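You operate a simulated robot arm through the tools that you are given. There is no shell and no other tool. Be economical: measure what you need, move in short steps, check, and stop when the job is done.

The job below is to be done with a simulated two-armed robot. You get a single attempt, and the scene is never put back.

JOB
Run the door up, reset the limit slider and run it down to stop at the yellow mark.
Fine: hold the pendant while you press; stay out of the doorway while it moves; switch off at the end.

It is judged by the outcome, as a careful person would: the job done as asked, and still so three seconds after it is handed in. It fails if anything else is knocked over, pushed out of place, dropped, spilled or broken.

ROBOT AND FRAMES
Two 7-joint arms with two-finger parallel grippers on one trunk, on a base that drives. Base frame: it is fixed to the floor where the robot stands at the start and does not move with it; the origin is under the middle of the robot, x ahead of it, y to its left, z up. Readings come in m, rad, newtons and seconds.
The left shoulder is at the start at [0.07, 0.134, 1.251], the right one opposite. With the tool pointing down near the work surface each hand reaches from about 0.1 to 0.64 m from the robot's upright axis, wherever it stands, measured 20 degrees to its own side. Places, roughly: close button [0.5, 0, 0.9]; door panel [0.7, 2.5, 2.5]; door stop button [0.6, -0.1, 1.1]; door switch [0.6, 0.1, 1.2]; drive lever [0.6, -0.3, 1.2]; limit slider [0.7, -0.3, 0.7]; open button [0.5, 0, 1]; wheel bolt [0.6, -0.2, 1]. Payload 1.57 kg a hand.
Tool frame (each hand has its own): the origin (TCP) lies between the finger pads and is the grasp point; the fingertips stand 0.03 m ahead of it; z points along the fingers, y is the line along which they close. Largest opening 0.08 m; finger width 0.017, thickness 0.012; the body of the gripper, 0.04 by 0.082 m, starts 0.08 m behind the TCP.
Orientation is that of the tool frame in the base frame, as [roll, pitch, yaw] about the fixed x, y, z axes, in that order (R = Rz(yaw) Ry(pitch) Rx(roll)). With the fingers straight down and closing along the base's y, the tool's x points along the base's -x, its y along +y and its z along -z.

CONTROLS
- The arms move only by the tool drive_tool. It takes "left_series", "right_series" or both (then of equal length, played together; a hand with none holds still); each is a list of rows, each a list of 7 numbers: the shift along the base's x, y, z in cm, then the turn, a rotation vector about the base's x, y, z in rad, then the opening in per cent of the stroke, from 0 (shut) to 100 (fully open). In form: [[tx, ty, tz, wx, wy, wz, fingers], ...]. A call has 1 to 20 rows; each row shifts and turns the commanded pose from where the row before left it. Each row takes 0.2 s and may step no farther than 0.05 m and 0.15 rad from the row before; otherwise, or with a gripper value out of range, the whole call is refused. A pose out of reach is approached as far as the arm can. The call stops where the force on the tool passes 40 N (or 10 N more than at its start, if that is more) or the arm is blocked; 0.2 s more then pass. The fingers move at their own pace (about 0.153 m/s each) and stop on an object; they squeeze with about 32 N. The grip force told is the motor's: it shows also when the fingers shut on nothing. Time passes only in rows, and 0.2 s behind the last, so rows that do not move let the fingers close. The reply holds the time, the measured pose of the TCP, the force on the tool along the base axes, the opening and the grip force, in the units named above and with some noise, with the torque about the TCP (base axes, N m) and any sound that the robot's microphone picked up.
- Cameras (640 x 400 px; columns grow to the right, rows downward): "scene" is now at [0.1296, -0.0189, 1.4629]; the picture's right is [-0.23, -0.97, 0.00], its down [-0.69, 0.16, -0.71] and it looks along [0.69, -0.16, -0.71] (base axes); focal length 286 px, centre (320, 200). "left" rides on the left gripper at [0.072, 0.007, -0.122] in its tool frame; the picture's right is [-0.09, 1.00, 0.00], its down [-0.84, -0.08, -0.54] and it looks along [-0.54, -0.05, 0.84] (tool axes); focal length 238 px, centre (320, 200). "right" rides on the right gripper at [0.072, -0.007, -0.122] in its tool frame; the picture's right is [0.09, 1.00, 0.00], its down [-0.84, 0.08, -0.54] and it looks along [-0.54, 0.05, 0.84] (tool axes); focal length 238 px, centre (320, 200). There is no depth. A picture from a camera that has moved, and an enlarged one, comes with that camera's place and axes in the base frame and with its lens.
- get_image(camera): a new picture of that camera. No time passes.
- move_column(by): slides the trunk up (or, below 0, down) by that many m; the arms and the scene camera ride with it, the base frame stays. It gives what a move gives, with no picture.
- base_move(legs): drives the robot by 1 to 6 legs, each [ahead, left, turn to the left] in m, m and rad, along the robot's own axes; the way and the turn of a leg run together, so that a leg with both is an arc; at most 1.5 m and 3.142 rad a leg. The arms and the cameras ride along, it lands a little off, and it stops where it bumps. It gives what a move gives.
- turn_head(pan, tilt): turns the head with the scene camera to pan (to the left, within 1.501 rad either way) and tilt (down, from -0.506 to 1.204), counted from straight ahead of the robot. It gives what a move gives.
- enlarge(camera, box): a new picture of the part [left, top, right, bottom] of that camera's present view, enlarged. No time passes.
- hand_in(): hands the job in; it is judged then, once.

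Go step by step. Nothing tells you exact positions but the pictures and the camera data: compare them with the known pose of the tool, close in by small moves and look again before you grip or let go. The budget is 120 turns and 92 pictures, counting those below and the enlarged ones. Unless the task says otherwise, let go and move clear before handing in, and close with one line.

The tools are called as name(argument=value, ...) on one line, values as JSON. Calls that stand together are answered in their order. drive_tool: Moves the arms, as the interface text tells. Its arguments: {"type":"object","properties":{"left_series":{"type":"array","items":{"type":"array","items":{"type":"number"}}},"right_series":{"type":"array","items":{"type":"array","items":{"type":"number"}}}},"required":[]} The other tools are called the same way: move_column (by) slides the trunk up or down; base_move (legs) drives the base; turn_head (pan, tilt) turns the head that bears the scene camera; get_image (camera) takes a picture; enlarge (camera, box) takes an enlarged picture of a part of a camera's view; hand_in () hands the job in.

At the start:

```text
clock: 0.0
left_tool_pos: [0.5187, 0.1789, 0.9993]
left_tool_rot: [-3.141, -0.002, 3.14]
left_force: [0.8, 0.7, 0.0]
left_torque: [0.0, -0.03, 0.03]
left_finger_gap: 0.08
left_grasp_force: 0.1
right_tool_pos: [0.4532, -0.2066, 0.9991]
right_tool_rot: [-3.141, 0.001, 3.14]
right_force: [0.2, 0.2, -0.2]
right_torque: [0.01, -0.03, 0.01]
right_finger_gap: 0.08
right_grasp_force: 0.1
trunk travel left (down, up): [-0.825, 0.115]
robot x, y, heading: [0.0013, 0.0, -0.003]
head pan, tilt: [-0.23, 0.785]
```

scene: 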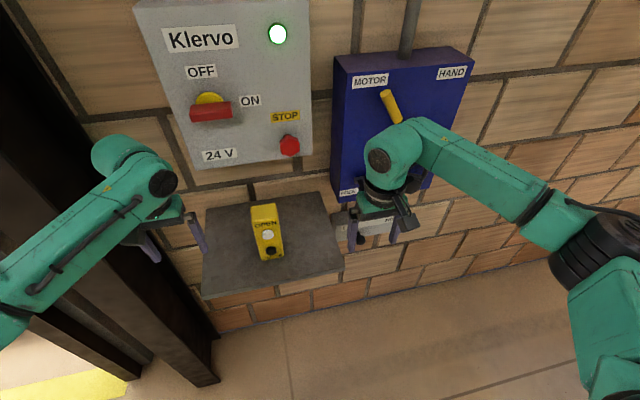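
right: 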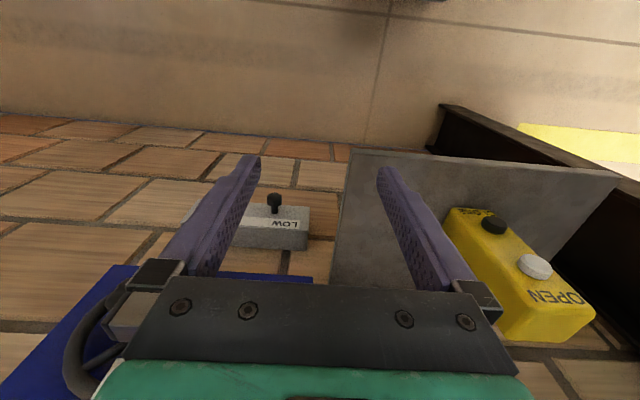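
left: 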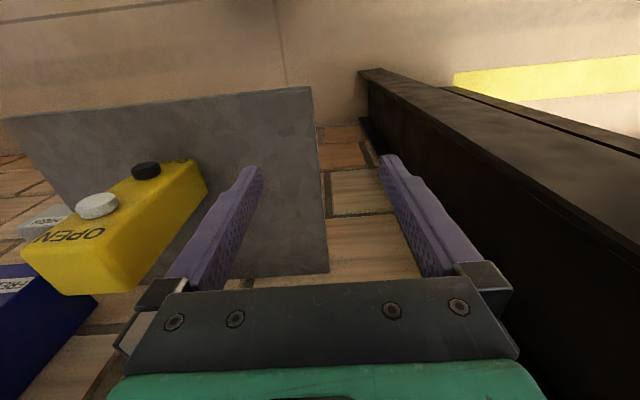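

I see the control box (Klervo) with an OFF/ON switch and STOP, a blue motor box with a MOTOR/HAND lever, a yellow pendant on a grey shelf and a slider box below. I'll take closer looks before moving.

enlarge(camera="scene", box=[130, 0, 480, 220])

enlarge(camera="right", box=[160, 130, 640, 350])

turn_head(pan=1.2, tilt=0.0)

get_image(camera="scene")

```text
1.82 times, centred on (305, 110) of scene
camera zoom: at [0.1296, -0.0189, 1.4629], right [-0.23, -0.97, 0.0], down [-0.69, 0.16, -0.71], along [0.69, -0.16, -0.71], focal length 520 px, centre (347, 364)
```

zoom: 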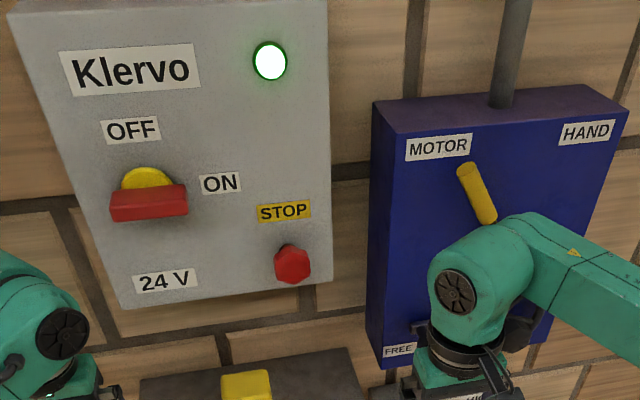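

```text
1.33 times, centred on (400, 240) of right
camera zoom: at [0.3812, -0.2139, 1.1227], right [-0.09, 1.0, 0.0], down [0.84, 0.08, 0.54], along [0.54, 0.05, -0.84], focal length 318 px, centre (213, 147)
```

zoom: 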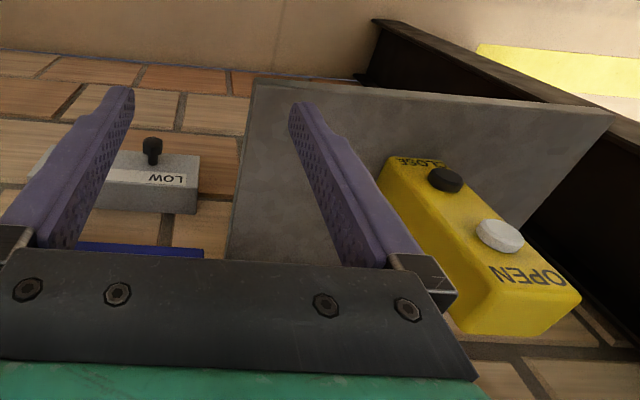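

```text
clock: 1.6
left_tool_pos: [0.5195, 0.1778, 1.0]
left_tool_rot: [-3.141, -0.002, 3.141]
left_force: [-0.5, 0.1, -0.7]
left_torque: [-0.02, -0.01, 0.02]
left_finger_gap: 0.0801
left_grasp_force: 0.1
right_tool_pos: [0.4527, -0.206, 0.9993]
right_tool_rot: [3.142, -0.001, 3.141]
right_force: [0.2, 0.0, 0.4]
right_torque: [0.01, 0.0, -0.01]
right_finger_gap: 0.0801
right_grasp_force: 0.1
trunk travel left (down, up): [-0.825, 0.115]
robot x, y, heading: [0.0014, 0.0, 0.003]
head pan, tilt: [1.201, 0.0]
```

```text
86 pictures are left
camera scene: at [0.083, 0.0837, 1.5339], right [0.93, -0.36, 0.0], down [0.0, 0.0, -1.0], along [0.36, 0.93, 0.0], focal length 286 px, centre (320, 200)
```

scene: 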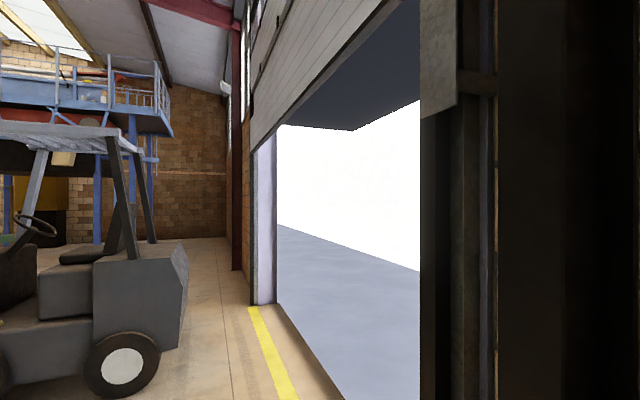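

The door is partly open to my left. I'll look for the yellow mark on the jambs.

enlarge(camera="scene", box=[220, 80, 320, 320])

enlarge(camera="scene", box=[400, 0, 540, 400])

turn_head(pan=0.6, tilt=0.3)

get_image(camera="scene")

```text
1.67 times, centred on (270, 200) of scene
camera zoom: at [0.083, 0.0837, 1.5339], right [0.93, -0.36, 0.0], down [0.0, 0.0, -1.0], along [0.36, 0.93, 0.0], focal length 477 px, centre (403, 200)
```

zoom: 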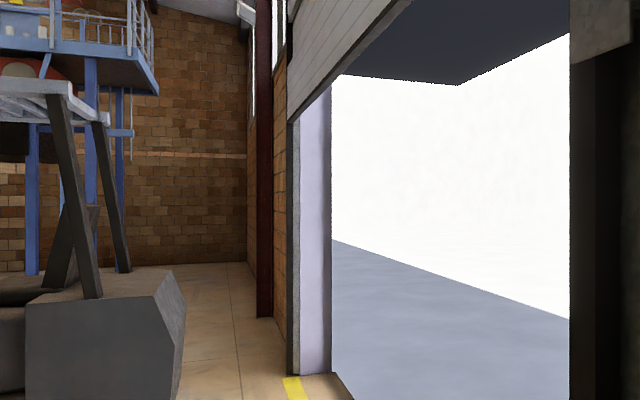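

```text
1.00 times, centred on (470, 200) of scene (not enlarged: the box is as wide or as high as the picture)
camera zoom: at [0.083, 0.0837, 1.5339], right [0.93, -0.36, 0.0], down [0.0, 0.0, -1.0], along [0.36, 0.93, 0.0], focal length 286 px, centre (170, 200)
```

zoom: 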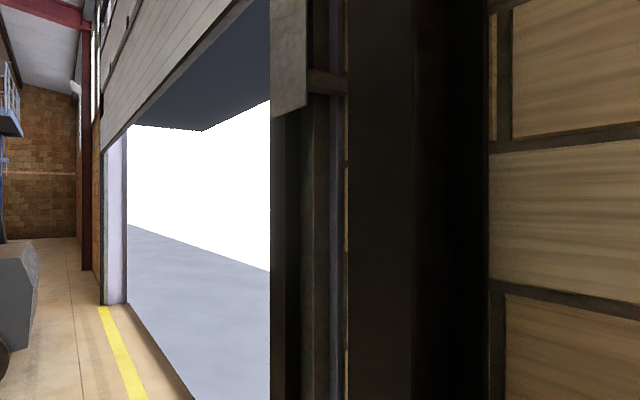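

```text
clock: 2.5
left_tool_pos: [0.5198, 0.1775, 0.9988]
left_tool_rot: [3.141, -0.002, -3.139]
left_force: [0.4, -0.4, -0.3]
left_torque: [0.0, 0.01, 0.01]
left_finger_gap: 0.08
left_grasp_force: 0.0
right_tool_pos: [0.4534, -0.2065, 0.9991]
right_tool_rot: [-3.14, 0.0, -3.141]
right_force: [0.4, 0.0, 0.2]
right_torque: [0.02, 0.01, 0.02]
right_finger_gap: 0.08
right_grasp_force: 0.0
trunk travel left (down, up): [-0.825, 0.115]
robot x, y, heading: [-0.0009, 0.0013, -0.001]
head pan, tilt: [0.6, 0.3]
```

```text
83 pictures are left
camera scene: at [0.1273, 0.0526, 1.5062], right [0.57, -0.82, 0.0], down [-0.24, -0.17, -0.96], along [0.79, 0.54, -0.3], focal length 286 px, centre (320, 200)
```

scene: 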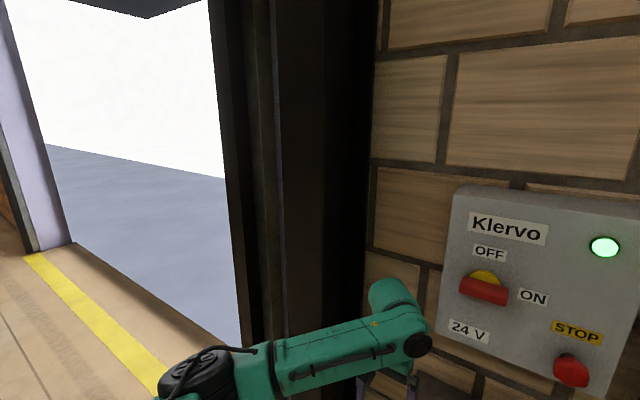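

I need to see the blue box and slider, so I'll pull the right arm back and lower-view the area.

drive_tool(right_series=[[-4, 0, 0, 0, 0, 0, 100], [-4, -2, 0, 0, 0, 0, 100], [-4, -4, 0, 0, 0, 0, 100], [-4, -4, 0, 0, 0, 0, 100], [0, -4, 0, 0, 0, 0, 100], [0, -4, 0, 0, 0, 0, 100], [0, -4, 0, 0, 0, 0, 100]])

turn_head(pan=-0.4, tilt=0.75)

get_image(camera="scene")

get_image(camera="right")

```text
refused: row 3 steps farther than a row can; nothing moved
```

```text
clock: 3.8
left_tool_pos: [0.5182, 0.1802, 1.0008]
left_tool_rot: [3.141, -0.003, 3.141]
left_force: [-0.6, 0.4, 0.4]
left_torque: [-0.02, -0.02, 0.01]
left_finger_gap: 0.0801
left_grasp_force: 0.0
right_tool_pos: [0.4528, -0.2057, 0.9998]
right_tool_rot: [-3.141, -0.001, 3.141]
right_force: [-0.3, 0.2, -0.1]
right_torque: [0.01, -0.02, 0.02]
right_finger_gap: 0.08
right_grasp_force: 0.2
trunk travel left (down, up): [-0.825, 0.115]
robot x, y, heading: [0.0021, -0.0005, -0.002]
head pan, tilt: [-0.4, 0.75]
```

```text
82 pictures are left
camera scene: at [0.1268, -0.0324, 1.4658], right [-0.39, -0.92, 0.0], down [-0.63, 0.26, -0.73], along [0.67, -0.28, -0.68], focal length 286 px, centre (320, 200)
```

scene: 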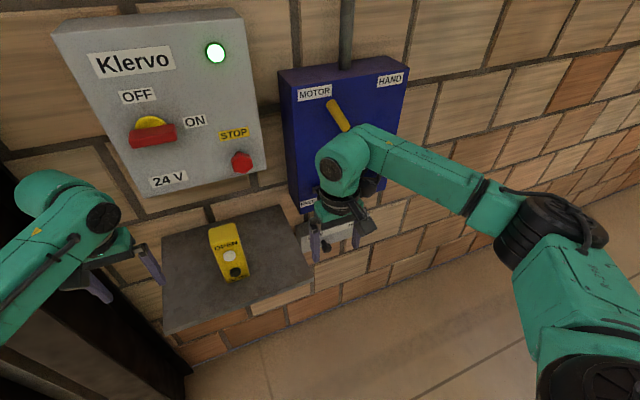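

```text
81 pictures are left
camera right: at [0.3812, -0.2139, 1.1227], right [-0.09, 1.0, 0.0], down [0.84, 0.08, 0.54], along [0.54, 0.05, -0.84], focal length 238 px, centre (320, 200)
```

right: 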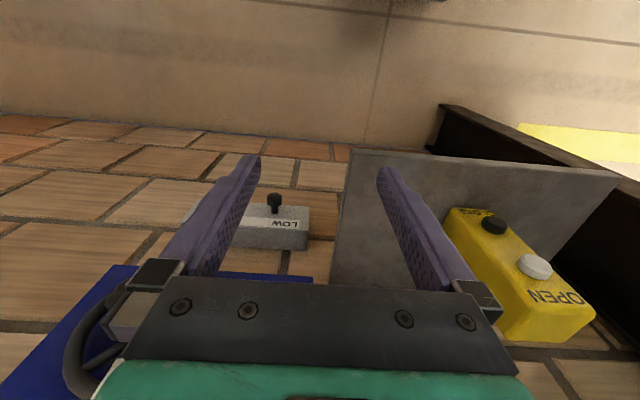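

drive_tool(right_series=[[-4, 0, 0, 0, 0, 0, 100], [-4, -2, 0, 0, 0, 0, 100], [-3, -3, 0, 0, 0, 0, 100], [-3, -3, 0, 0, 0, 0, 100], [0, -4, 0, 0, 0, 0, 100], [0, -4, 0, 0, 0, 0, 100], [0, -4, 0, 0, 0, 0, 100]])

get_image(camera="scene")

get_image(camera="right")

```text
clock: 5.4
left_tool_pos: [0.5184, 0.1789, 0.9992]
left_tool_rot: [3.141, 0.0, -3.141]
left_force: [0.0, -0.6, -0.2]
left_torque: [0.01, 0.03, -0.01]
left_finger_gap: 0.0799
left_grasp_force: 0.1
right_tool_pos: [0.3132, -0.3755, 0.9995]
right_tool_rot: [3.141, -0.001, 3.14]
right_force: [0.5, 0.3, 0.4]
right_torque: [-0.01, 0.03, 0.01]
right_finger_gap: 0.0797
right_grasp_force: 0.1
right hand out of reach, approached as far as the arm can: row 7
trunk travel left (down, up): [-0.825, 0.115]
robot x, y, heading: [-0.0004, -0.0022, 0.001]
head pan, tilt: [-0.4, 0.75]
```

```text
80 pictures are left
camera scene: at [0.1262, -0.0323, 1.4659], right [-0.39, -0.92, 0.0], down [-0.63, 0.27, -0.73], along [0.67, -0.28, -0.68], focal length 286 px, centre (320, 200)
```

scene: 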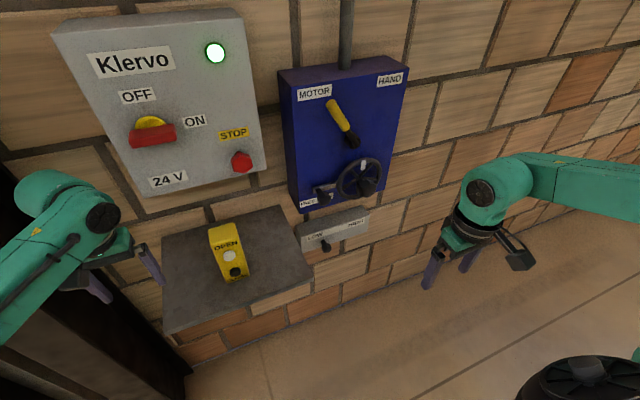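

```text
79 pictures are left
camera right: at [0.2416, -0.3835, 1.1225], right [-0.09, 1.0, 0.0], down [0.84, 0.08, 0.54], along [0.54, 0.05, -0.84], focal length 238 px, centre (320, 200)
```

right: 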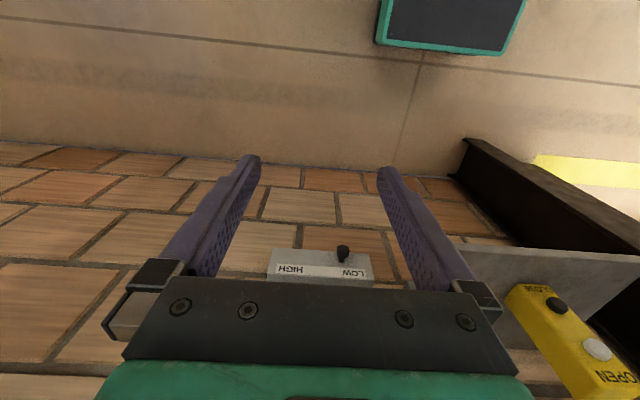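

enlarge(camera="scene", box=[270, 50, 430, 150])

enlarge(camera="scene", box=[270, 150, 430, 260])

enlarge(camera="scene", box=[150, 195, 330, 320])

enlarge(camera="scene", box=[70, 20, 270, 200])

```text
4.00 times, centred on (350, 100) of scene
camera zoom: at [0.1262, -0.0323, 1.4659], right [-0.39, -0.92, 0.0], down [-0.63, 0.27, -0.73], along [0.67, -0.28, -0.68], focal length 1145 px, centre (200, 600)
```

zoom: 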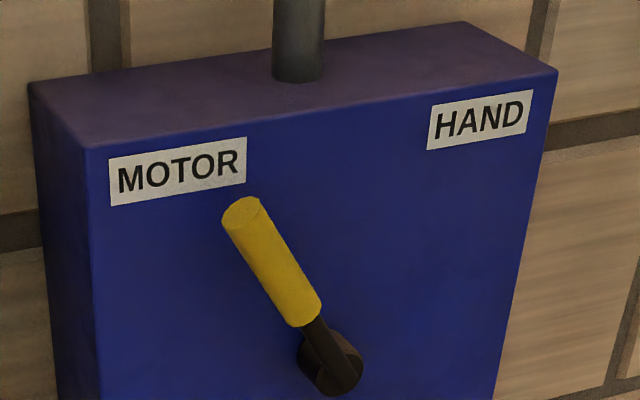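

```text
3.64 times, centred on (350, 205) of scene
camera zoom: at [0.1262, -0.0323, 1.4659], right [-0.39, -0.92, 0.0], down [-0.63, 0.27, -0.73], along [0.67, -0.28, -0.68], focal length 1041 px, centre (211, 182)
```

zoom: 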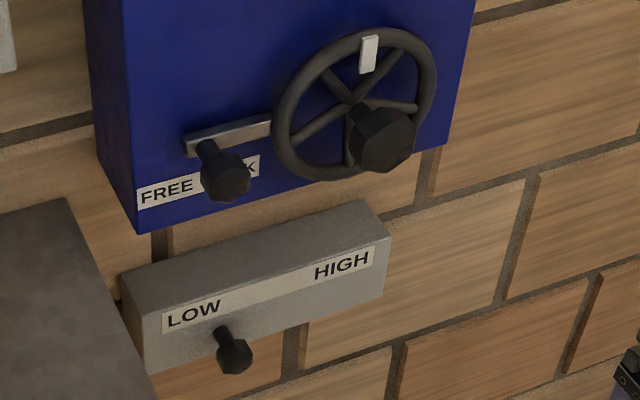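

```text
3.20 times, centred on (240, 258) of scene
camera zoom: at [0.1262, -0.0323, 1.4659], right [-0.39, -0.92, 0.0], down [-0.63, 0.27, -0.73], along [0.67, -0.28, -0.68], focal length 916 px, centre (576, 16)
```

zoom: 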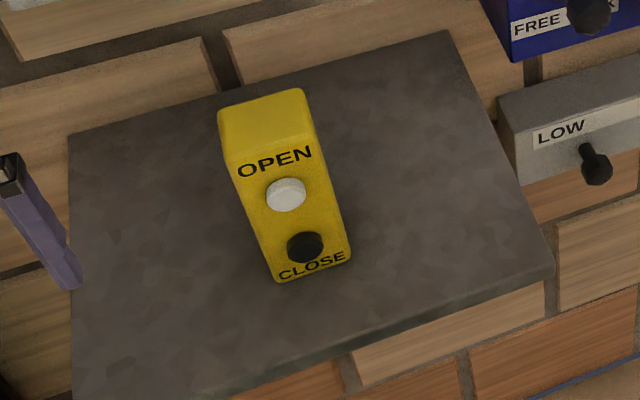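

```text
2.22 times, centred on (170, 110) of scene
camera zoom: at [0.1262, -0.0323, 1.4659], right [-0.39, -0.92, 0.0], down [-0.63, 0.27, -0.73], along [0.67, -0.28, -0.68], focal length 636 px, centre (653, 400)
```

zoom: 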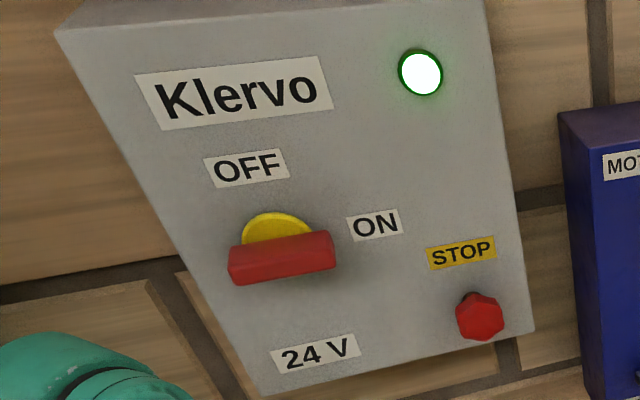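

The switch is ON (light lit), the lever is on MOTOR and the slider is near LOW. I still need to find the yellow mark for the door, so I'll back away for a wider look.

base_move(legs=[[-1.2, 0, 0]])

turn_head(pan=0.8, tilt=0.0)

get_image(camera="scene")

```text
clock: 8.5
left_tool_pos: [0.1449, 0.1272, 1.0005]
left_tool_rot: [3.139, -0.002, 3.073]
left_force: [0.4, 0.5, -0.1]
left_torque: [0.06, 0.02, 0.01]
left_finger_gap: 0.0802
left_grasp_force: 0.1
right_tool_pos: [-0.0969, -0.4112, 0.9981]
right_tool_rot: [3.139, -0.001, 3.076]
right_force: [0.9, 0.6, -0.1]
right_torque: [0.0, 0.07, -0.01]
right_finger_gap: 0.0799
right_grasp_force: 0.0
trunk travel left (down, up): [-0.825, 0.115]
robot x, y, heading: [-0.3852, -0.013, -0.064]
head pan, tilt: [-0.4, 0.75]
stopped in leg 1: the robot was blocked; the commanded pose is now the measured one
```

```text
clock: 9.9
left_tool_pos: [0.1421, 0.1314, 0.9998]
left_tool_rot: [-3.139, -0.001, 3.076]
left_force: [-1.2, -0.1, -0.3]
left_torque: [0.02, -0.02, -0.02]
left_finger_gap: 0.0799
left_grasp_force: 0.2
right_tool_pos: [-0.0975, -0.408, 0.9996]
right_tool_rot: [-3.141, 0.0, 3.075]
right_force: [0.3, 0.1, 0.1]
right_torque: [0.01, -0.01, -0.01]
right_finger_gap: 0.08
right_grasp_force: 0.0
trunk travel left (down, up): [-0.825, 0.115]
robot x, y, heading: [-0.3857, -0.013, -0.064]
head pan, tilt: [0.799, 0.0]
```

```text
74 pictures are left
camera scene: at [-0.2689, 0.0437, 1.5339], right [0.67, -0.74, 0.0], down [0.0, 0.0, -1.0], along [0.74, 0.67, 0.0], focal length 286 px, centre (320, 200)
```

scene: 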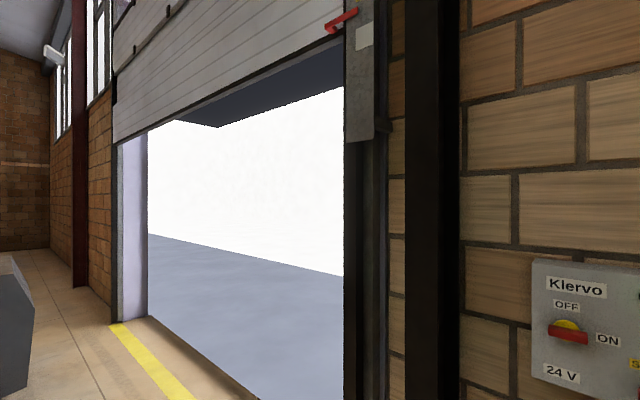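

Something stopped me behind; I won't back farther. There's a red pointer on the door by the near jamb — I'll look up at it, and see what I touched.

turn_head(pan=0.6, tilt=-0.45)

get_image(camera="scene")

turn_head(pan=-1.5, tilt=0.5)

get_image(camera="scene")

```text
clock: 10.8
left_tool_pos: [0.1433, 0.131, 0.9986]
left_tool_rot: [-3.14, -0.003, 3.075]
left_force: [0.6, 0.4, 0.7]
left_torque: [0.01, -0.01, 0.0]
left_finger_gap: 0.0801
left_grasp_force: 0.2
right_tool_pos: [-0.0979, -0.4095, 0.9994]
right_tool_rot: [3.141, 0.001, 3.076]
right_force: [-0.1, -0.3, 0.4]
right_torque: [-0.03, 0.01, 0.0]
right_finger_gap: 0.0799
right_grasp_force: 0.0
trunk travel left (down, up): [-0.825, 0.115]
robot x, y, heading: [-0.387, -0.0122, -0.066]
head pan, tilt: [0.6, -0.45]
```

```text
73 pictures are left
camera scene: at [-0.2756, 0.019, 1.5705], right [0.51, -0.86, 0.0], down [0.37, 0.22, -0.9], along [0.78, 0.46, 0.43], focal length 286 px, centre (320, 200)
```

scene: 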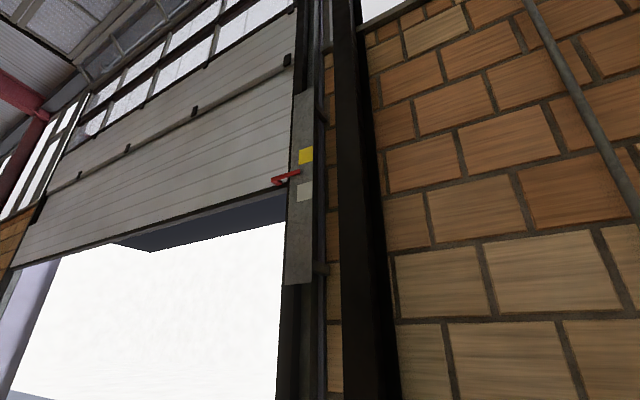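

```text
clock: 12.8
left_tool_pos: [0.144, 0.1306, 0.9997]
left_tool_rot: [-3.139, -0.002, 3.075]
left_force: [-0.4, -0.1, -0.3]
left_torque: [0.03, 0.0, 0.01]
left_finger_gap: 0.0801
left_grasp_force: 0.1
right_tool_pos: [-0.0975, -0.4094, 0.9993]
right_tool_rot: [3.141, -0.001, 3.076]
right_force: [-0.7, 0.0, -0.1]
right_torque: [0.01, -0.03, -0.04]
right_finger_gap: 0.0798
right_grasp_force: 0.1
trunk travel left (down, up): [-0.825, 0.115]
robot x, y, heading: [-0.3846, -0.0161, -0.065]
head pan, tilt: [-1.499, 0.499]
```

```text
72 pictures are left
camera scene: at [-0.3355, -0.1077, 1.4878], right [-1.0, -0.01, 0.0], down [0.0, 0.48, -0.88], along [0.01, -0.88, -0.48], focal length 286 px, centre (320, 200)
```

scene: 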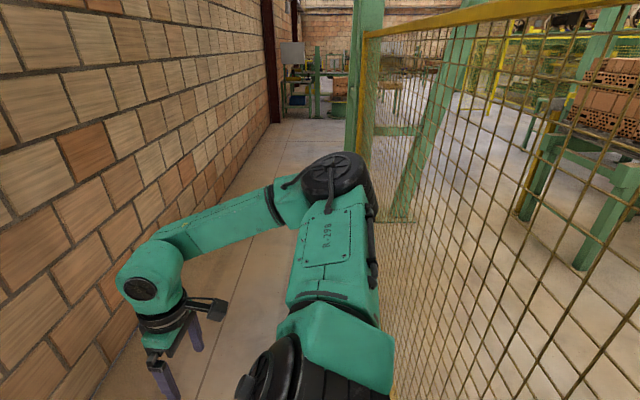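

Behind me is only a fixed fence. The door has a red pointer beside a plate with a yellow mark (upper) and a white one (lower); I'll zoom in.

turn_head(pan=0.6, tilt=-0.45)

enlarge(camera="scene", box=[230, 80, 390, 300])

```text
clock: 14.8
left_tool_pos: [0.1445, 0.131, 0.9993]
left_tool_rot: [-3.139, -0.003, 3.076]
left_force: [-0.9, -0.2, 0.0]
left_torque: [0.01, 0.0, -0.01]
left_finger_gap: 0.0798
left_grasp_force: 0.1
right_tool_pos: [-0.0977, -0.4096, 1.0012]
right_tool_rot: [-3.141, 0.001, 3.075]
right_force: [-0.3, -0.2, 0.3]
right_torque: [0.01, -0.01, 0.02]
right_finger_gap: 0.0798
right_grasp_force: 0.1
trunk travel left (down, up): [-0.825, 0.115]
robot x, y, heading: [-0.3855, -0.0145, -0.07]
head pan, tilt: [0.6, -0.45]
```

```text
1.82 times, centred on (310, 190) of scene
camera zoom: at [-0.2756, 0.0189, 1.5706], right [0.51, -0.86, 0.0], down [0.37, 0.22, -0.9], along [0.78, 0.46, 0.43], focal length 520 px, centre (338, 218)
```

zoom: 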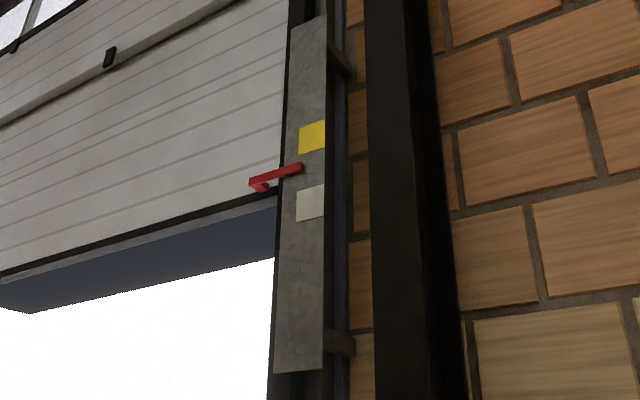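

The pendant stands upright and loose on a shelf with its buttons facing me (OPEN ≈ [0.54, 0.01, 0.96], CLOSE ≈ [0.54, 0.01, 0.90]). I'll drive back to the start and take a second parallax view of the door pointer.

base_move(legs=[[0, 0, 0.07], [0.385, 0.014, 0]])

turn_head(pan=0.9, tilt=-0.5)

get_image(camera="scene")

get_image(camera="left")

```text
clock: 17.7
left_tool_pos: [0.5181, 0.1826, 1.0005]
left_tool_rot: [-3.14, -0.001, -3.137]
left_force: [-1.2, 0.0, 0.0]
left_torque: [0.0, -0.03, 0.01]
left_finger_gap: 0.0802
left_grasp_force: 0.1
right_tool_pos: [0.3149, -0.3729, 0.9995]
right_tool_rot: [3.139, 0.002, -3.135]
right_force: [-0.3, 1.1, 0.4]
right_torque: [0.01, -0.02, 0.0]
right_finger_gap: 0.0798
right_grasp_force: 0.1
trunk travel left (down, up): [-0.825, 0.115]
robot x, y, heading: [0.0005, 0.0041, 0.007]
head pan, tilt: [0.6, -0.45]
```

```text
clock: 18.5
left_tool_pos: [0.5197, 0.1835, 1.0006]
left_tool_rot: [-3.14, -0.001, -3.137]
left_force: [-0.3, 0.0, -0.1]
left_torque: [0.0, -0.03, 0.0]
left_finger_gap: 0.0801
left_grasp_force: 0.0
right_tool_pos: [0.3158, -0.3718, 0.9986]
right_tool_rot: [-3.141, 0.0, -3.136]
right_force: [0.9, 0.1, -0.1]
right_torque: [0.02, -0.01, 0.0]
right_finger_gap: 0.0801
right_grasp_force: 0.0
trunk travel left (down, up): [-0.825, 0.115]
robot x, y, heading: [-0.0006, 0.0058, -0.0]
head pan, tilt: [0.901, -0.499]
```

```text
70 pictures are left
camera scene: at [0.093, 0.0549, 1.5739], right [0.79, -0.62, 0.0], down [0.3, 0.38, -0.88], along [0.54, 0.69, 0.48], focal length 286 px, centre (320, 200)
```

scene: 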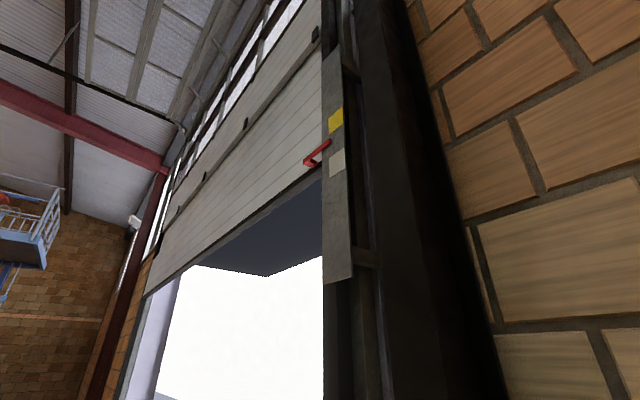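

```text
69 pictures are left
camera left: at [0.4475, 0.1894, 1.1212], right [0.09, 1.0, 0.0], down [0.84, -0.07, 0.54], along [0.54, -0.05, -0.84], focal length 238 px, centre (320, 200)
```

left: 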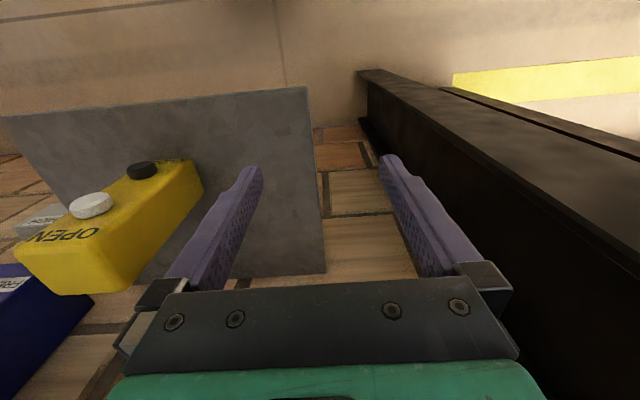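

Triangulated: yellow mark z≈2.29, white ≈2.11, pointer ≈2.19 (about 2.5 cm in front of the plate). Now I measure the pendant and the other controls.

turn_head(pan=0.0, tilt=0.85)

get_image(camera="scene")

enlarge(camera="scene", box=[260, 140, 420, 260])

enlarge(camera="left", box=[0, 130, 240, 310])

```text
clock: 20.0
left_tool_pos: [0.5195, 0.1839, 1.0006]
left_tool_rot: [-3.14, -0.002, -3.138]
left_force: [-1.2, 0.2, -0.1]
left_torque: [0.0, -0.04, 0.0]
left_finger_gap: 0.0801
left_grasp_force: 0.1
right_tool_pos: [0.3158, -0.3724, 0.9983]
right_tool_rot: [-3.141, 0.001, -3.134]
right_force: [-0.1, -0.1, 0.0]
right_torque: [0.01, 0.02, -0.02]
right_finger_gap: 0.0798
right_grasp_force: 0.1
trunk travel left (down, up): [-0.825, 0.115]
robot x, y, heading: [-0.0004, 0.0011, 0.007]
head pan, tilt: [0.0, 0.85]
```

```text
68 pictures are left
camera scene: at [0.129, 0.0026, 1.4579], right [0.01, -1.0, 0.0], down [-0.75, 0.0, -0.66], along [0.66, 0.0, -0.75], focal length 286 px, centre (320, 200)
```

scene: 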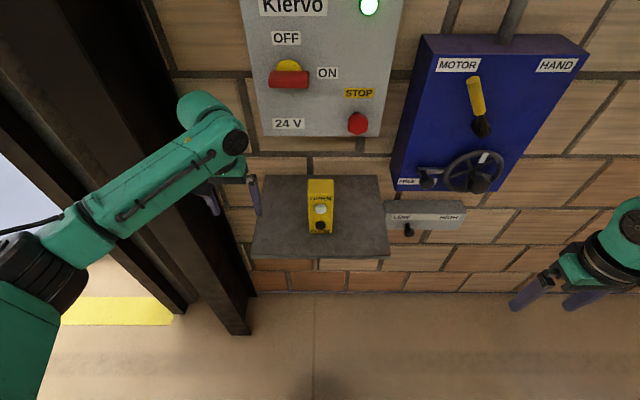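

```text
3.33 times, centred on (340, 200) of scene
camera zoom: at [0.129, 0.0026, 1.4579], right [0.01, -1.0, 0.0], down [-0.75, 0.0, -0.66], along [0.66, 0.0, -0.75], focal length 954 px, centre (253, 200)
```

zoom: 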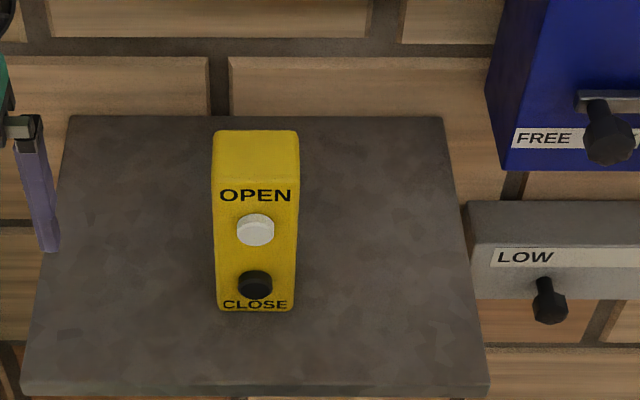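

```text
2.22 times, centred on (120, 220) of left
camera zoom: at [0.447, 0.1894, 1.1214], right [0.09, 1.0, 0.0], down [0.84, -0.07, 0.54], along [0.54, -0.05, -0.84], focal length 530 px, centre (764, 156)
```

zoom: 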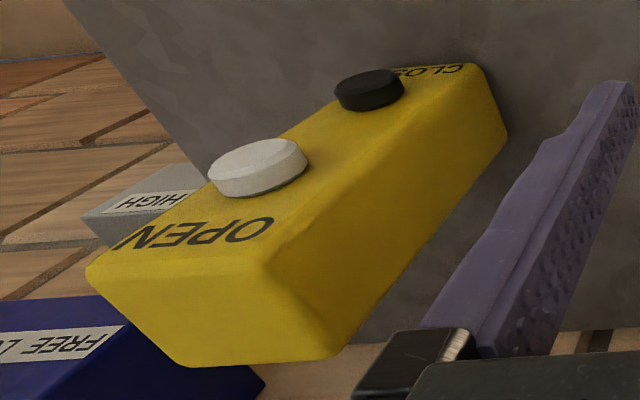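

The pendant is about 0.058 wide, x 0.55–0.60, z 0.85–1.0. The plan: left hand holds it from above, tilted back to clear the switch box, and the right hand points horizontally to press. I'll orient the right hand first.

drive_tool(right_series=[[0.7, 1.5, -0.3, 0, -0.143, 0, 0], [0.7, 1.5, -0.3, 0, -0.143, 0, 0], [0.7, 1.5, -0.3, 0, -0.143, 0, 0], [0.7, 1.5, -0.3, 0, -0.143, 0, 0], [0.7, 1.5, -0.3, 0, -0.143, 0, 0], [0.7, 1.5, -0.3, 0, -0.143, 0, 0], [0.7, 1.5, -0.3, 0, -0.143, 0, 0], [0.7, 1.5, -0.3, 0, -0.143, 0, 0], [0.7, 1.5, -0.3, 0, -0.143, 0, 0], [0.7, 1.5, -0.3, 0, -0.143, 0, 0], [0.7, 1.5, -0.3, 0, -0.14, 0, 0]])

get_image(camera="scene")

get_image(camera="right")

```text
clock: 22.4
left_tool_pos: [0.52, 0.1833, 0.9987]
left_tool_rot: [-3.14, -0.001, -3.138]
left_force: [-0.2, -0.1, 0.7]
left_torque: [-0.04, 0.03, 0.0]
left_finger_gap: 0.0802
left_grasp_force: 0.0
right_tool_pos: [0.4189, -0.3197, 1.0408]
right_tool_rot: [-2.587, 1.56, -2.57]
right_force: [0.1, -0.6, -1.0]
right_torque: [0.02, -0.02, -0.01]
right_finger_gap: 0.0001
right_grasp_force: 21.8
right hand out of reach, approached as far as the arm can: row 6, 7, 8, 9, 10, 11
trunk travel left (down, up): [-0.825, 0.115]
robot x, y, heading: [0.0018, 0.003, 0.007]
head pan, tilt: [0.0, 0.85]
```

```text
65 pictures are left
camera scene: at [0.1301, 0.0031, 1.4577], right [0.0, -1.0, 0.0], down [-0.75, 0.0, -0.66], along [0.66, 0.0, -0.75], focal length 286 px, centre (320, 200)
```

scene: 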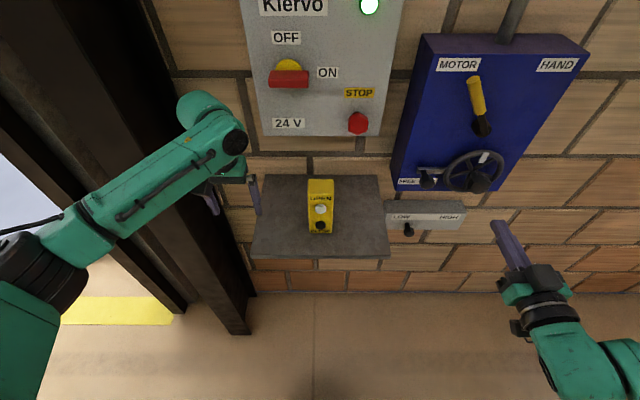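

```text
64 pictures are left
camera right: at [0.2958, -0.3285, 0.9711], right [-0.02, 1.0, -0.1], down [-0.54, 0.07, 0.84], along [0.84, 0.07, 0.53], focal length 238 px, centre (320, 200)
```

right: 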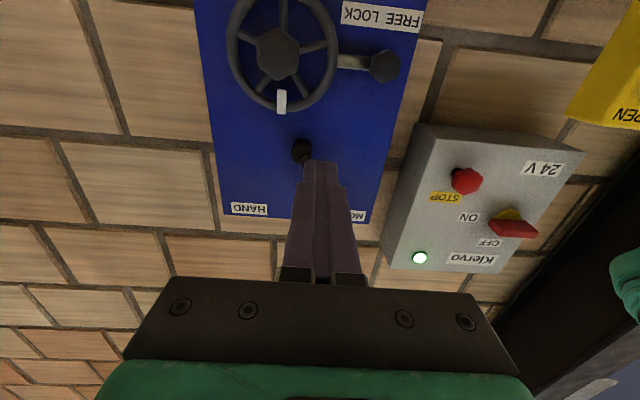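

The right hand is horizontal now, but its position fell short. I'll move it toward the pendant front and see if it reaches there.

drive_tool(right_series=[[1.5, 3, 0, 0, 0, 0, 0], [1.5, 3, 0, 0, 0, 0, 0], [1.5, 3, 0, 0, 0, 0, 0], [1.5, 3, 0, 0, 0, 0, 0], [0, 3, 0, 0, 0, 0, 0]])

```text
clock: 23.6
left_tool_pos: [0.5178, 0.1836, 0.9991]
left_tool_rot: [-3.139, -0.002, -3.138]
left_force: [0.4, 0.1, -0.1]
left_torque: [-0.02, -0.05, 0.01]
left_finger_gap: 0.08
left_grasp_force: 0.1
right_tool_pos: [0.4403, -0.2686, 1.1152]
right_tool_rot: [-2.357, 1.564, -2.35]
right_force: [-0.6, -0.6, -0.3]
right_torque: [0.05, 0.05, 0.0]
right_finger_gap: 0.0
right_grasp_force: 21.4
right hand out of reach, approached as far as the arm can: row 1, 2, 3, 4, 5
trunk travel left (down, up): [-0.825, 0.115]
robot x, y, heading: [0.0002, 0.0013, 0.002]
head pan, tilt: [0.0, 0.85]
```

The arm is too folded here. I'll back up 0.2 m and lower the trunk a bit to give it room.

base_move(legs=[[-0.2, 0, 0]])

move_column(by=-0.12)

drive_tool(right_series=[[4, 1, 0, 0, 0, 0, 0], [4, 1, 0, 0, 0, 0, 0], [2, 1, 0, 0, 0, 0, 0], [0, 0, 0, 0, 0, 0, 0]])

```text
clock: 25.2
left_tool_pos: [0.3217, 0.1828, 0.9981]
left_tool_rot: [-3.139, -0.005, -3.138]
left_force: [0.6, -0.2, -0.5]
left_torque: [-0.01, 0.03, -0.02]
left_finger_gap: 0.0802
left_grasp_force: 0.1
right_tool_pos: [0.2426, -0.2714, 1.1139]
right_tool_rot: [-2.506, 1.563, -2.5]
right_force: [-0.6, 0.5, 0.1]
right_torque: [0.0, 0.01, 0.0]
right_finger_gap: 0.0
right_grasp_force: 21.7
trunk travel left (down, up): [-0.825, 0.115]
robot x, y, heading: [-0.2002, 0.0017, 0.008]
head pan, tilt: [0.0, 0.85]
```

```text
clock: 26.7
left_tool_pos: [0.3199, 0.1821, 0.8792]
left_tool_rot: [-3.14, -0.001, -3.137]
left_force: [-0.3, 0.1, -0.8]
left_torque: [0.02, -0.01, 0.0]
left_finger_gap: 0.0801
left_grasp_force: 0.0
right_tool_pos: [0.2415, -0.2712, 0.9954]
right_tool_rot: [-2.351, 1.565, -2.346]
right_force: [-0.1, 0.1, 0.5]
right_torque: [0.05, 0.01, 0.02]
right_finger_gap: 0.0002
right_grasp_force: 21.1
trunk travel left (down, up): [-0.705, 0.235]
robot x, y, heading: [-0.1963, 0.0029, 0.005]
head pan, tilt: [0.0, 0.85]
```

```text
clock: 27.7
left_tool_pos: [0.3204, 0.1828, 0.878]
left_tool_rot: [-3.138, -0.003, -3.14]
left_force: [0.1, -0.4, -0.3]
left_torque: [0.02, -0.01, 0.02]
left_finger_gap: 0.0799
left_grasp_force: 0.1
right_tool_pos: [0.2922, -0.2916, 1.033]
right_tool_rot: [-2.524, 1.561, -2.519]
right_force: [0.5, 0.4, 0.0]
right_torque: [-0.04, 0.0, 0.01]
right_finger_gap: 0.0001
right_grasp_force: 21.0
right hand out of reach, approached as far as the arm can: row 1, 2, 3
trunk travel left (down, up): [-0.705, 0.235]
robot x, y, heading: [-0.1982, 0.0013, 0.009]
head pan, tilt: [0.0, 0.85]
```

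drive_tool(right_series=[[3, 0, 3, 0, 0, 0, 0], [3, 0, 3, 0, 0, 0, 0], [3, 0, 3, 0, 0, 0, 0], [3, 0, 2, 0, 0, 0, 0], [0, 0, 0, 0, 0, 0, 0]])

get_image(camera="scene")

```text
clock: 28.9
left_tool_pos: [0.3195, 0.1813, 0.8804]
left_tool_rot: [-3.14, 0.0, -3.136]
left_force: [0.1, -0.6, -0.6]
left_torque: [0.0, -0.06, -0.02]
left_finger_gap: 0.0801
left_grasp_force: 0.1
right_tool_pos: [0.4037, -0.2956, 1.1495]
right_tool_rot: [-2.357, 1.565, -2.353]
right_force: [-0.4, -0.9, 0.0]
right_torque: [-0.01, 0.06, 0.05]
right_finger_gap: 0.0002
right_grasp_force: 21.1
right hand out of reach, approached as far as the arm can: row 1, 2
trunk travel left (down, up): [-0.705, 0.235]
robot x, y, heading: [-0.1993, 0.0001, 0.003]
head pan, tilt: [0.0, 0.85]
```

```text
63 pictures are left
camera scene: at [-0.0707, 0.0015, 1.3379], right [0.01, -1.0, 0.0], down [-0.75, 0.0, -0.66], along [0.66, 0.0, -0.75], focal length 286 px, centre (320, 200)
```

scene: 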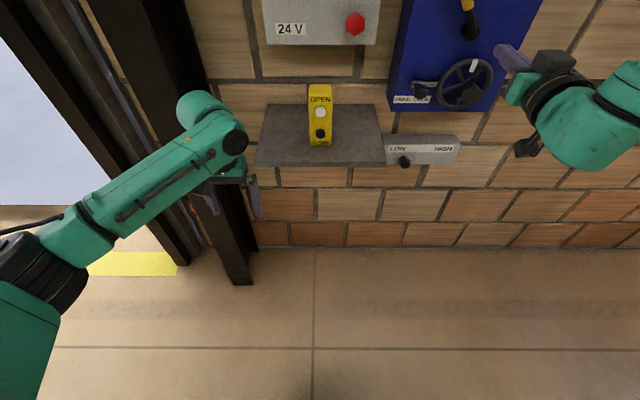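

Now the commanded pose matches. I'll bring the hand over to the pendant's front height, staying 7+ cm off it.

drive_tool(right_series=[[0, 4, -2, 0, 0, 0, 0], [0, 4, -2.5, 0, 0, 0, 0], [0, 4, -2.5, 0, 0, 0, 0], [0, 4, -2.5, 0, 0, 0, 0], [0, 4, -2.5, 0, 0, 0, 0], [1, 4, -2.5, 0, 0, 0, 0], [1, 4, -2.5, 0, 0, 0, 0], [1, 2, -1.5, 0, 0, 0, 0], [0, 0, 0, 0, 0, 0, 0]])

```text
clock: 30.9
left_tool_pos: [0.3211, 0.1817, 0.8809]
left_tool_rot: [-3.14, 0.0, -3.136]
left_force: [1.0, 0.2, 0.5]
left_torque: [-0.03, -0.05, -0.01]
left_finger_gap: 0.08
left_grasp_force: 0.1
right_tool_pos: [0.4094, -0.2374, 1.127]
right_tool_rot: [-1.621, 1.555, -1.596]
right_force: [0.0, 1.2, -0.3]
right_torque: [0.01, 0.01, 0.04]
right_finger_gap: 0.0
right_grasp_force: 21.7
right hand out of reach, approached as far as the arm can: row 2, 3, 4, 5, 6, 7, 8
trunk travel left (down, up): [-0.705, 0.235]
robot x, y, heading: [-0.1954, 0.0024, 0.003]
head pan, tilt: [0.0, 0.85]
```

Level pointing isn't reachable close in. New plan: grasp the pendant from above with the left hand, lift it clear towards me tipped so its buttons face obliquely up, and press with the right hand tilted ~45°. I'll tilt the right hand and restore the base and trunk.

drive_tool(right_series=[[-1, -1, 0, 0, 0.13, 0, 0], [-1, -1, 0, 0, 0.13, 0, 0], [-1, -1, 0, 0, 0.13, 0, 0], [-1, -1, 0, 0, 0.13, 0, 0], [-1, -1, 0, 0, 0.13, 0, 0], [-1, -1, 0, 0, 0.13, 0, 0], [0, 0, 0, 0, 0, 0, 0]])

move_column(by=0.12)

base_move(legs=[[0.2, 0, 0]])

get_image(camera="scene")

```text
clock: 32.5
left_tool_pos: [0.3197, 0.1832, 0.8798]
left_tool_rot: [-3.141, 0.0, -3.138]
left_force: [-0.6, 0.5, -0.2]
left_torque: [-0.02, 0.02, 0.04]
left_finger_gap: 0.0801
left_grasp_force: 0.1
right_tool_pos: [0.3469, -0.2984, 1.1272]
right_tool_rot: [3.141, 0.783, -3.134]
right_force: [0.7, -0.4, 0.0]
right_torque: [0.03, 0.0, 0.0]
right_finger_gap: 0.0001
right_grasp_force: 21.4
trunk travel left (down, up): [-0.705, 0.235]
robot x, y, heading: [-0.2008, 0.003, 0.003]
head pan, tilt: [0.0, 0.85]
```

```text
clock: 34.0
left_tool_pos: [0.3209, 0.1818, 0.9985]
left_tool_rot: [-3.139, -0.002, -3.138]
left_force: [0.5, -0.4, -0.7]
left_torque: [0.03, -0.02, 0.01]
left_finger_gap: 0.08
left_grasp_force: 0.1
right_tool_pos: [0.3486, -0.2992, 1.247]
right_tool_rot: [3.14, 0.785, -3.136]
right_force: [0.4, -0.5, -0.1]
right_torque: [-0.01, -0.03, -0.03]
right_finger_gap: 0.0
right_grasp_force: 21.1
trunk travel left (down, up): [-0.825, 0.115]
robot x, y, heading: [-0.1982, 0.0035, 0.005]
head pan, tilt: [0.0, 0.85]
```

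```text
clock: 35.6
left_tool_pos: [0.5179, 0.1826, 1.0013]
left_tool_rot: [-3.14, 0.001, -3.138]
left_force: [0.4, -0.2, 0.2]
left_torque: [0.0, -0.02, -0.02]
left_finger_gap: 0.0802
left_grasp_force: 0.1
right_tool_pos: [0.5447, -0.2977, 1.249]
right_tool_rot: [3.141, 0.787, -3.136]
right_force: [0.2, 0.4, 0.8]
right_torque: [-0.04, -0.01, 0.02]
right_finger_gap: 0.0
right_grasp_force: 20.7
trunk travel left (down, up): [-0.825, 0.115]
robot x, y, heading: [0.0004, 0.0048, 0.004]
head pan, tilt: [0.0, 0.85]
```

```text
62 pictures are left
camera scene: at [0.126, 0.0024, 1.4581], right [0.0, -1.0, 0.0], down [-0.75, 0.0, -0.66], along [0.66, 0.0, -0.75], focal length 286 px, centre (320, 200)
```

scene: 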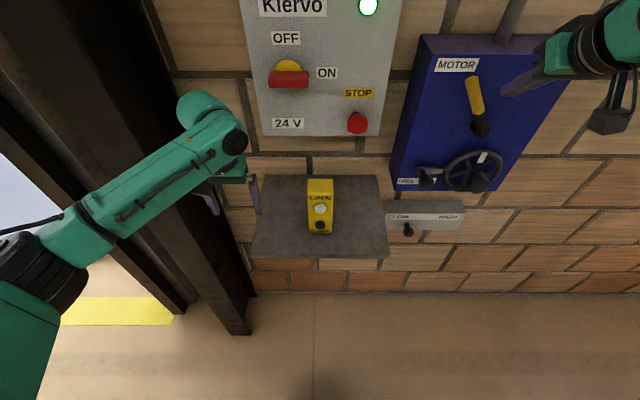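

The right hand is a bit near the lever, so I'll back it off first; simultaneously the left hand withdraws, tilts back 20° and moves in front of the pendant.

drive_tool(right_series=[[-4, 0, 0, 0, 0, 0, 0], [-4, 0, 0, 0, 0, 0, 0], [-4, 0, 0, 0, 0, 0, 0], [-2, 0, 0, 0, 0, 0, 0], [0, 0, 0, 0, 0, 0, 0], [0, 0, 0, 0, 0, 0, 0], [0, 0, 0, 0, 0, 0, 0], [0, 0, 0, 0, 0, 0, 0]], left_series=[[-4, 0, 0, 0, 0, 0, 100], [-4, 0, 0, 0, -0.07, 0, 100], [0, -3.5, -1, 0, -0.07, 0, 100], [0, -3.5, -1, 0, -0.07, 0, 100], [0, -3.5, -1, 0, -0.07, 0, 100], [0, -3.5, -1, 0, -0.07, 0, 100], [0, -3.8, -1, 0, 0, 0, 100], [0, 0, 0, 0, 0, 0, 100]])

get_image(camera="left")

get_image(camera="scene")

```text
clock: 37.4
left_tool_pos: [0.4394, 0.0055, 0.951]
left_tool_rot: [-3.139, 0.349, -3.139]
left_force: [-0.1, -0.3, -0.1]
left_torque: [-0.01, 0.0, -0.03]
left_finger_gap: 0.08
left_grasp_force: 0.0
right_tool_pos: [0.4077, -0.2972, 1.2491]
right_tool_rot: [-3.141, 0.785, -3.134]
right_force: [-0.5, 0.3, -0.2]
right_torque: [0.01, -0.02, 0.0]
right_finger_gap: 0.0
right_grasp_force: 21.2
trunk travel left (down, up): [-0.825, 0.115]
robot x, y, heading: [0.0047, 0.0043, 0.002]
head pan, tilt: [0.0, 0.85]
```

```text
61 pictures are left
camera left: at [0.3298, 0.011, 1.0405], right [0.08, 1.0, 0.03], down [0.6, -0.07, 0.8], along [0.8, -0.05, -0.6], focal length 238 px, centre (320, 200)
```

left: 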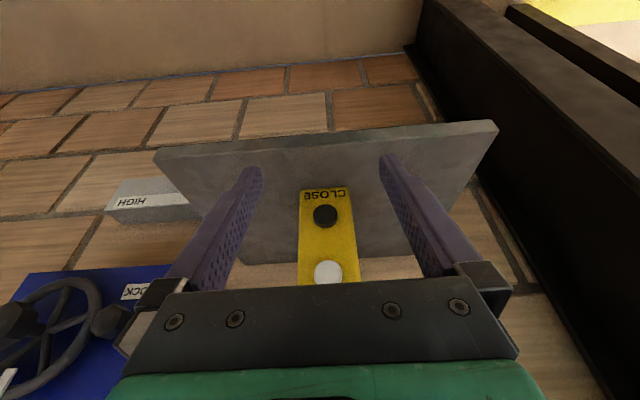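

```text
60 pictures are left
camera scene: at [0.1291, 0.0033, 1.4578], right [0.0, -1.0, 0.0], down [-0.75, 0.0, -0.66], along [0.66, 0.0, -0.75], focal length 286 px, centre (320, 200)
```

scene: 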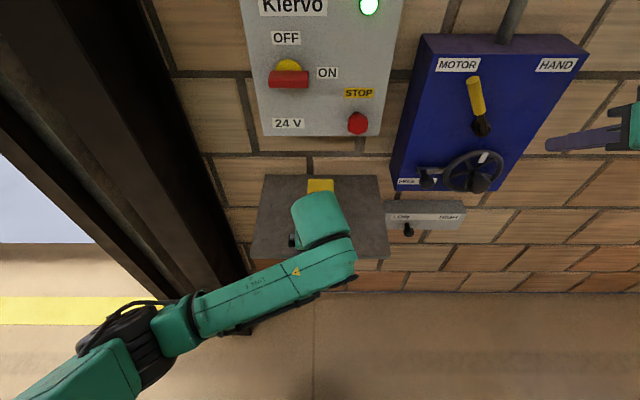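

The left hand is aligned (pendant centre y≈0.0025). I'll slide forward around the pendant at z≈0.945.

drive_tool(left_series=[[3, -0.3, -0.3, 0, 0, 0, 100], [3, 0, -0.3, 0, 0, 0, 100], [2.5, 0, 0, 0, 0, 0, 100], [2.5, 0, 0, 0, 0, 0, 100], [2.3, 0, 0, 0, 0, 0, 100], [0, 0, 0, 0, 0, 0, 100]])

get_image(camera="left")

get_image(camera="scene")

```text
clock: 38.8
left_tool_pos: [0.5715, 0.0014, 0.9427]
left_tool_rot: [-3.138, 0.35, -3.139]
left_force: [0.5, 0.5, 0.0]
left_torque: [0.0, 0.0, 0.01]
left_finger_gap: 0.0803
left_grasp_force: 0.0
right_tool_pos: [0.4072, -0.2975, 1.2491]
right_tool_rot: [3.141, 0.787, -3.134]
right_force: [0.0, 0.5, 0.2]
right_torque: [-0.01, 0.0, -0.03]
right_finger_gap: 0.0
right_grasp_force: 21.3
trunk travel left (down, up): [-0.825, 0.115]
robot x, y, heading: [0.0, 0.0026, 0.004]
head pan, tilt: [0.0, 0.85]
```

```text
59 pictures are left
camera left: at [0.4629, 0.008, 1.0333], right [0.08, 1.0, 0.03], down [0.6, -0.07, 0.8], along [0.79, -0.05, -0.6], focal length 238 px, centre (320, 200)
```

left: 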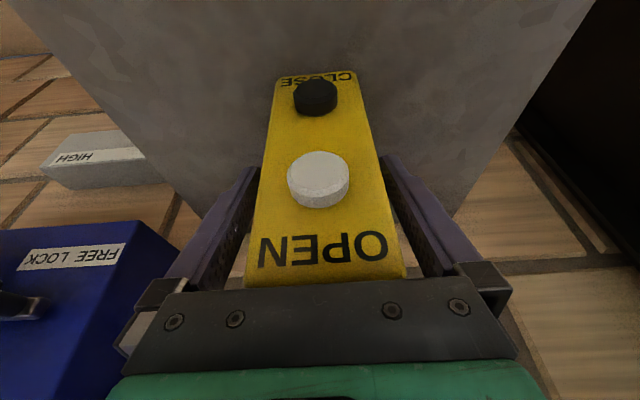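

```text
58 pictures are left
camera scene: at [0.1288, 0.0027, 1.4579], right [0.0, -1.0, 0.0], down [-0.75, 0.0, -0.66], along [0.66, 0.0, -0.75], focal length 286 px, centre (320, 200)
```

scene: 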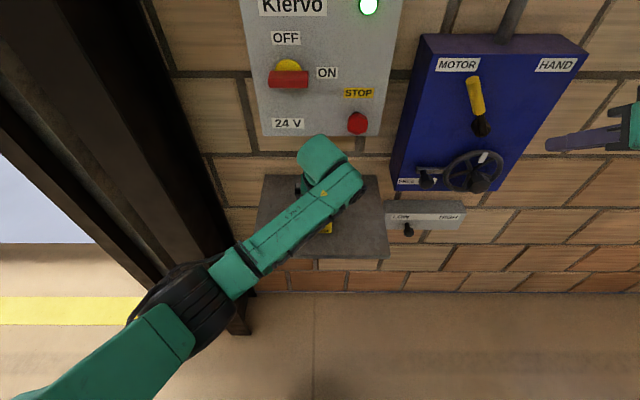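

drive_tool(left_series=[[0, 0, 0, 0, 0, 0, 0], [0, 0, 0, 0, 0, 0, 0], [0, 0, 0, 0, 0, 0, 0], [0, 0, 0.5, 0, 0, 0, 0], [0, 0, 1, 0, 0, 0, 0], [0, 0, 1, 0, 0, 0, 0], [0, 0, 0, 0, 0, 0, 0]])

get_image(camera="left")

```text
clock: 40.4
left_tool_pos: [0.5729, 0.003, 0.968]
left_tool_rot: [-3.14, 0.349, -3.139]
left_force: [0.1, -0.6, -2.2]
left_torque: [-0.02, -0.02, 0.0]
left_finger_gap: 0.0578
left_grasp_force: 32.0
right_tool_pos: [0.4082, -0.2982, 1.2485]
right_tool_rot: [3.141, 0.785, -3.136]
right_force: [-0.1, 0.6, -0.8]
right_torque: [0.01, -0.02, 0.05]
right_finger_gap: 0.0
right_grasp_force: 21.3
trunk travel left (down, up): [-0.825, 0.115]
robot x, y, heading: [0.0008, 0.0012, 0.001]
head pan, tilt: [0.0, 0.85]
```

```text
57 pictures are left
camera left: at [0.4634, 0.0075, 1.0581], right [0.08, 1.0, 0.03], down [0.6, -0.07, 0.8], along [0.79, -0.05, -0.61], focal length 238 px, centre (320, 200)
```

left: 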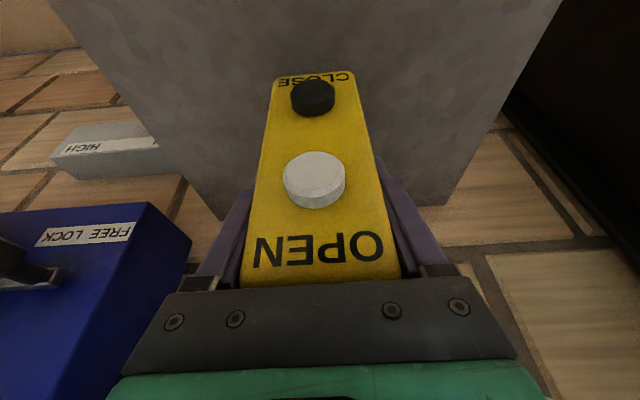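

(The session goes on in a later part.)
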